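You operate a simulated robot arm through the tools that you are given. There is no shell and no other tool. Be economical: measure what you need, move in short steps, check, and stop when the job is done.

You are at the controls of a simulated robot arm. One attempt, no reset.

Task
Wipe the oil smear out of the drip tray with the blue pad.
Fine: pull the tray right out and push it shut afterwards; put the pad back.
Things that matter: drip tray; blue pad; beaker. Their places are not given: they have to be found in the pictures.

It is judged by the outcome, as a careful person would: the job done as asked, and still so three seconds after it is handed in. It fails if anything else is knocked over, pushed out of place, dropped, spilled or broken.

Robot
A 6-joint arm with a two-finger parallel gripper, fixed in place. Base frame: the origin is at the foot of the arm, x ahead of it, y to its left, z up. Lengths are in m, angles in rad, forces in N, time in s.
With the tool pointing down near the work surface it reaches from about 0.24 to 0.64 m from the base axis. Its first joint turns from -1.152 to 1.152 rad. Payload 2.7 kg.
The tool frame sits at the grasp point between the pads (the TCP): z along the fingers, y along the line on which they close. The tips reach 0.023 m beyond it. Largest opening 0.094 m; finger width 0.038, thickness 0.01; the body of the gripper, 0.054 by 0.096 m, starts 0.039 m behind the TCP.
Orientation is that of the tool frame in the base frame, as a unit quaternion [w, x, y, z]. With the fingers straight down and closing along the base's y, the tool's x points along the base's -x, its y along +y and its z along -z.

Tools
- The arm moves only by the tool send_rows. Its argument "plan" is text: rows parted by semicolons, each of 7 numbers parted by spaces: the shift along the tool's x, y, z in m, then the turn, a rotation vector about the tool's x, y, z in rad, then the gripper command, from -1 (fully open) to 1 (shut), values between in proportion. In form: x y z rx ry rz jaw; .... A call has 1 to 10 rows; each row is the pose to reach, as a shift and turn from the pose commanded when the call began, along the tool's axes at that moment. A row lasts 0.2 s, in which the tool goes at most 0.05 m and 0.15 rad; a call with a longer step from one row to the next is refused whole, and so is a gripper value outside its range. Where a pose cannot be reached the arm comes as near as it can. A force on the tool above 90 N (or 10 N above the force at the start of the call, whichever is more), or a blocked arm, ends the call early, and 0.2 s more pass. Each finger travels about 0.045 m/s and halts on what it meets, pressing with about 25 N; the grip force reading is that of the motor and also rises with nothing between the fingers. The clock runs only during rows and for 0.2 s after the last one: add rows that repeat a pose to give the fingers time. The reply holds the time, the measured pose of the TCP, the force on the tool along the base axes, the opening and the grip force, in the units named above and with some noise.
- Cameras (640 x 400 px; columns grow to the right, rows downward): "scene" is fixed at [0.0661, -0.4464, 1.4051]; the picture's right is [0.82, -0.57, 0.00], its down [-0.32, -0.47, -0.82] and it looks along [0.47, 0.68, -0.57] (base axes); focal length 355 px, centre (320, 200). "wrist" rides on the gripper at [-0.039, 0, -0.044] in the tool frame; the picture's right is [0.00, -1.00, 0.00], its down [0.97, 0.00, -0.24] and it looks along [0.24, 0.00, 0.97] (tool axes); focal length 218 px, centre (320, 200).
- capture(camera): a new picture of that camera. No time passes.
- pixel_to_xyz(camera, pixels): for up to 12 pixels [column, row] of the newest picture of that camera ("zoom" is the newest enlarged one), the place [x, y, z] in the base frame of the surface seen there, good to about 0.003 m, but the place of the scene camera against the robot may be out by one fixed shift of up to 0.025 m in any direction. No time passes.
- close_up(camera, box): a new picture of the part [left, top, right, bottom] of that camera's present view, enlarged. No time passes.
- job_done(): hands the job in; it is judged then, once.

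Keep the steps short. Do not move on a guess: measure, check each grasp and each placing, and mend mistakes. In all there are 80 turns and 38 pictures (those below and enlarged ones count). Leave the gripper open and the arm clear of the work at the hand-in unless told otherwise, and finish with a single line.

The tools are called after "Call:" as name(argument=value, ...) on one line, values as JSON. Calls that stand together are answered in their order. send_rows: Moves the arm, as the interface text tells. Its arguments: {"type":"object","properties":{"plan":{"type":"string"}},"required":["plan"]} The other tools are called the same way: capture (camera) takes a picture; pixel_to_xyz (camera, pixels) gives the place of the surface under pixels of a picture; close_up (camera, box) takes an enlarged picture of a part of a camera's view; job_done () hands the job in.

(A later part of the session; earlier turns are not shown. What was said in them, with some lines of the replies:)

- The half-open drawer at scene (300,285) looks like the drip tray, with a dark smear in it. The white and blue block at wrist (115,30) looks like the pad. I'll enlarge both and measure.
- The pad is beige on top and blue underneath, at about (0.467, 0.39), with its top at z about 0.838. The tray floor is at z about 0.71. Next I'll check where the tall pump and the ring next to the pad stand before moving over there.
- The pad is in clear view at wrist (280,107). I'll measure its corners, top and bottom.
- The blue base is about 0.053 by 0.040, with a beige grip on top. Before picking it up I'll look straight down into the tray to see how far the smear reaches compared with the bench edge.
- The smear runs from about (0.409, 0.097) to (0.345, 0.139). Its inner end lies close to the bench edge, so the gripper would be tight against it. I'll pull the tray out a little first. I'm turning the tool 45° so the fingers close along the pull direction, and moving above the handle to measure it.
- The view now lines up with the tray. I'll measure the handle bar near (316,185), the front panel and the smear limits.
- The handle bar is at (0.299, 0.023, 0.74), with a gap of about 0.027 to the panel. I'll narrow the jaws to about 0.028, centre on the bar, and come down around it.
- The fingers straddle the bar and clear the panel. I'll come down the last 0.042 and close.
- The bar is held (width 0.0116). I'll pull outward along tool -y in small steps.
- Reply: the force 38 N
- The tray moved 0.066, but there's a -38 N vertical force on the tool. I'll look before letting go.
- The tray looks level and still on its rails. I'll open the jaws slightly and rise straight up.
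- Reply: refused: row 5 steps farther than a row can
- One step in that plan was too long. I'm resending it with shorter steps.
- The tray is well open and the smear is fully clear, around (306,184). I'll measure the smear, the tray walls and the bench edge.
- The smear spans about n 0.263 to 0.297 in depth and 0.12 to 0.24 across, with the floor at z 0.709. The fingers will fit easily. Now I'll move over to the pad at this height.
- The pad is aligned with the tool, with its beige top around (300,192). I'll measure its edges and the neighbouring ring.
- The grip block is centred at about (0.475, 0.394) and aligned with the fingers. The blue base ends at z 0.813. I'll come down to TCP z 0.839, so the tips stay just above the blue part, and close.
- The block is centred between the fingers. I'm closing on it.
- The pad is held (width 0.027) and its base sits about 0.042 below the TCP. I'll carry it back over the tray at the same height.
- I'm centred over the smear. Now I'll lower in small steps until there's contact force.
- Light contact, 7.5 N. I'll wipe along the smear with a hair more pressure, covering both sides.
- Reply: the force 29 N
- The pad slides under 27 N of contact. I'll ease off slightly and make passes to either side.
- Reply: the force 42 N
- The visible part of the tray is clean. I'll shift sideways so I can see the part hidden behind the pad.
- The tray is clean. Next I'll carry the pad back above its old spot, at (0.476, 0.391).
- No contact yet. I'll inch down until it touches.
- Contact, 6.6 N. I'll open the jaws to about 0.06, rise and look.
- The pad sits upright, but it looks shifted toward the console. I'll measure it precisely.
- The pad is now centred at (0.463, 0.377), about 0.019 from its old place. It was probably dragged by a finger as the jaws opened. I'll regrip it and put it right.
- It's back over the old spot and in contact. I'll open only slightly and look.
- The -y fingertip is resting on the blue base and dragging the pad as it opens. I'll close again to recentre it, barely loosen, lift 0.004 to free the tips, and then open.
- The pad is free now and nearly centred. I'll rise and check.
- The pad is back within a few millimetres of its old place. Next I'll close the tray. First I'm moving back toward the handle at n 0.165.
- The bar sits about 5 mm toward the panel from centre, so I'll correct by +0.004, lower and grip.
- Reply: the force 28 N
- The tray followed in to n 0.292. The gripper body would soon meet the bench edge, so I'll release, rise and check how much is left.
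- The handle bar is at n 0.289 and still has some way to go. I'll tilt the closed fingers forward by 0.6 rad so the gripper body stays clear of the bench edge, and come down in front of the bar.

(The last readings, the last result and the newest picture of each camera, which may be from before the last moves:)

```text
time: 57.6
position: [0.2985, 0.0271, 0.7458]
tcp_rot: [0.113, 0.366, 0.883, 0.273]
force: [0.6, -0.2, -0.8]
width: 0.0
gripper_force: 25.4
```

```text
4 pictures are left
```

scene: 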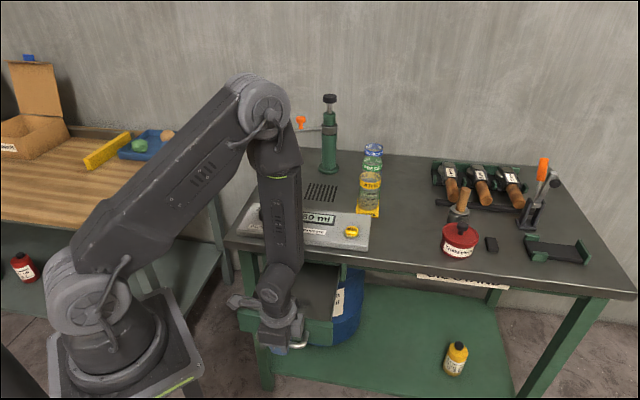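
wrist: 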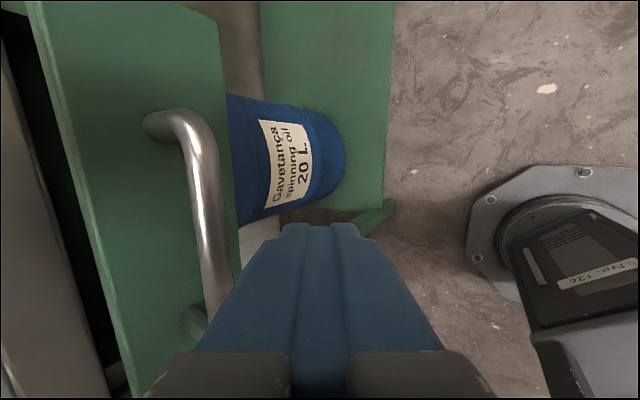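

The fingers are in front of the bar and below the bench edge. I'll push horizontally inward in small steps.

Call:
send_rows(plan="0 0.0125 0.0085 0 0 0 1; 0 0.025 0.017 0 0 0 1; 0 0.033 0.0226 0 0 0 1; 0 0.0412 0.0282 0 0 0 1; 0 0.0495 0.0339 0 0 0 1; 0 0.0578 0.0395 0 0 0 1")

```text
time: 59.0
position: [0.3491, 0.0759, 0.7473]
tcp_rot: [0.113, 0.366, 0.882, 0.274]
force: [-0.2, 0.5, 0.1]
width: 0.0
gripper_force: 25.0
```

Call:
send_rows(plan="0 0.005 0.0034 0 0 0 1; 0 0.01 0.0068 0 0 0 1; 0 0.015 0.0102 0 0 0 1; 0 0.02 0.0136 0 0 0 1; 0 0.0248 0.0169 0 0 0 1")

Call:
capture(camera="wrist")

```text
time: 60.2
position: [0.3624, 0.0933, 0.7428]
tcp_rot: [0.105, 0.369, 0.886, 0.262]
force: [-37.6, -61.1, 7.7]
width: 0.0003
gripper_force: 24.9
```

```text
3 pictures are left
```

wrist: 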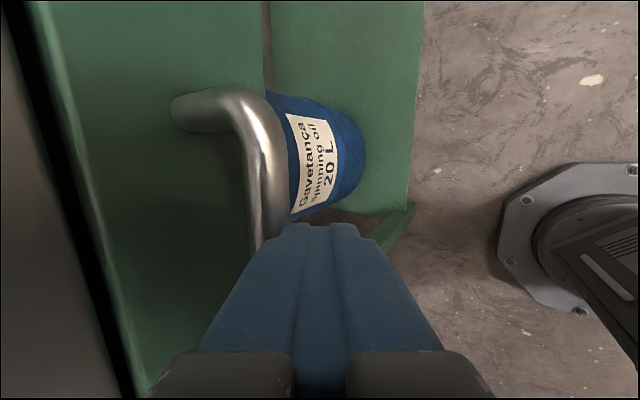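

The push met about 70 N with the panel about level with the bench edge, so it looks shut. I'll back off horizontally and check.

Call:
send_rows(plan="0 -0.012 -0.0085 0 0 0 1; 0 -0.03 -0.02 0 0 0 1; 0 -0.06 -0.04 0 0 0 1; 0 -0.075 -0.065 0 0 0 0.5; 0 -0.07 -0.1 0 0 0 0; 0 -0.07 -0.13 0 0 0 -0.5; 0 -0.07 -0.13 0 0 0 -1; 0 -0.07 -0.13 0 0 0 -1")

Call:
close_up(camera="scene", box=[220, 140, 400, 340])

```text
time: 62.0
position: [0.2778, 0.0066, 0.8139]
tcp_rot: [0.113, 0.366, 0.882, 0.273]
force: [-0.6, -0.8, 0.5]
width: 0.0942
gripper_force: 0.1
```

```text
2.00 times, centred on (310, 240) of scene
```

zoom: 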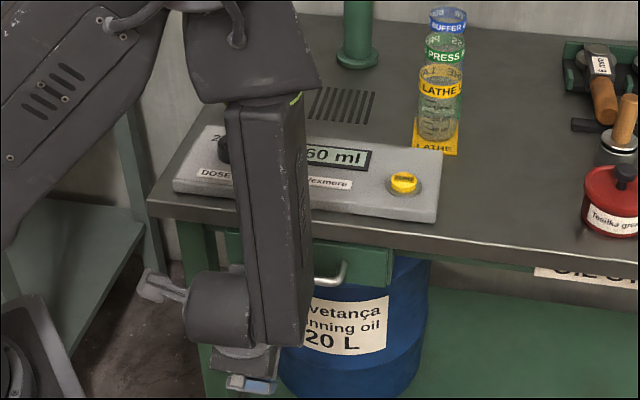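

The front panel is right under the bench edge, so the tray is shut. I'll straighten the tool, rise clear, and take a last look.

Call:
send_rows(plan="0 0.017 -0.025 0 0 0 -1; 0 0.034 -0.05 0.12 0 0 -1; 0 0.051 -0.075 0.24 0 0 -1; 0 0.068 -0.1 0.36 0 0 -1; 0 0.085 -0.124 0.48 0 0 -1; 0 0.102 -0.149 0.6 0 0 -1; 0 0.102 -0.149 0.6 0 0 -1")

Call:
capture(camera="scene")

Call:
capture(camera="wrist")

```text
time: 63.6
position: [0.2755, 0.0044, 0.9953]
tcp_rot: [-0.001, 0.383, 0.924, -0.001]
force: [-0.4, -0.1, -0.2]
width: 0.094
gripper_force: 0.0
```

```text
1 pictures are left
```

scene: 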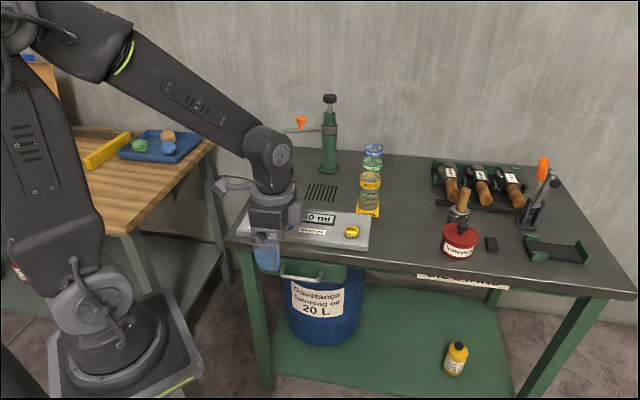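

```text
0 pictures are left
```

wrist: 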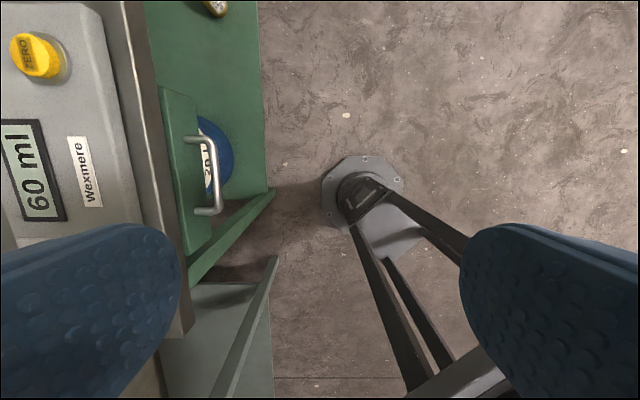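

The tray is shut, the pad is back, the beaker hasn't moved, and the gripper is open and clear. I'm handing in.

Call:
job_done()

```text
The job is handed in.
```

I wiped the oil smear out of the drip tray with the blue pad, pushed the tray shut, and put the pad back within about 4 mm of its old spot; nothing else looked moved in the last pictures.
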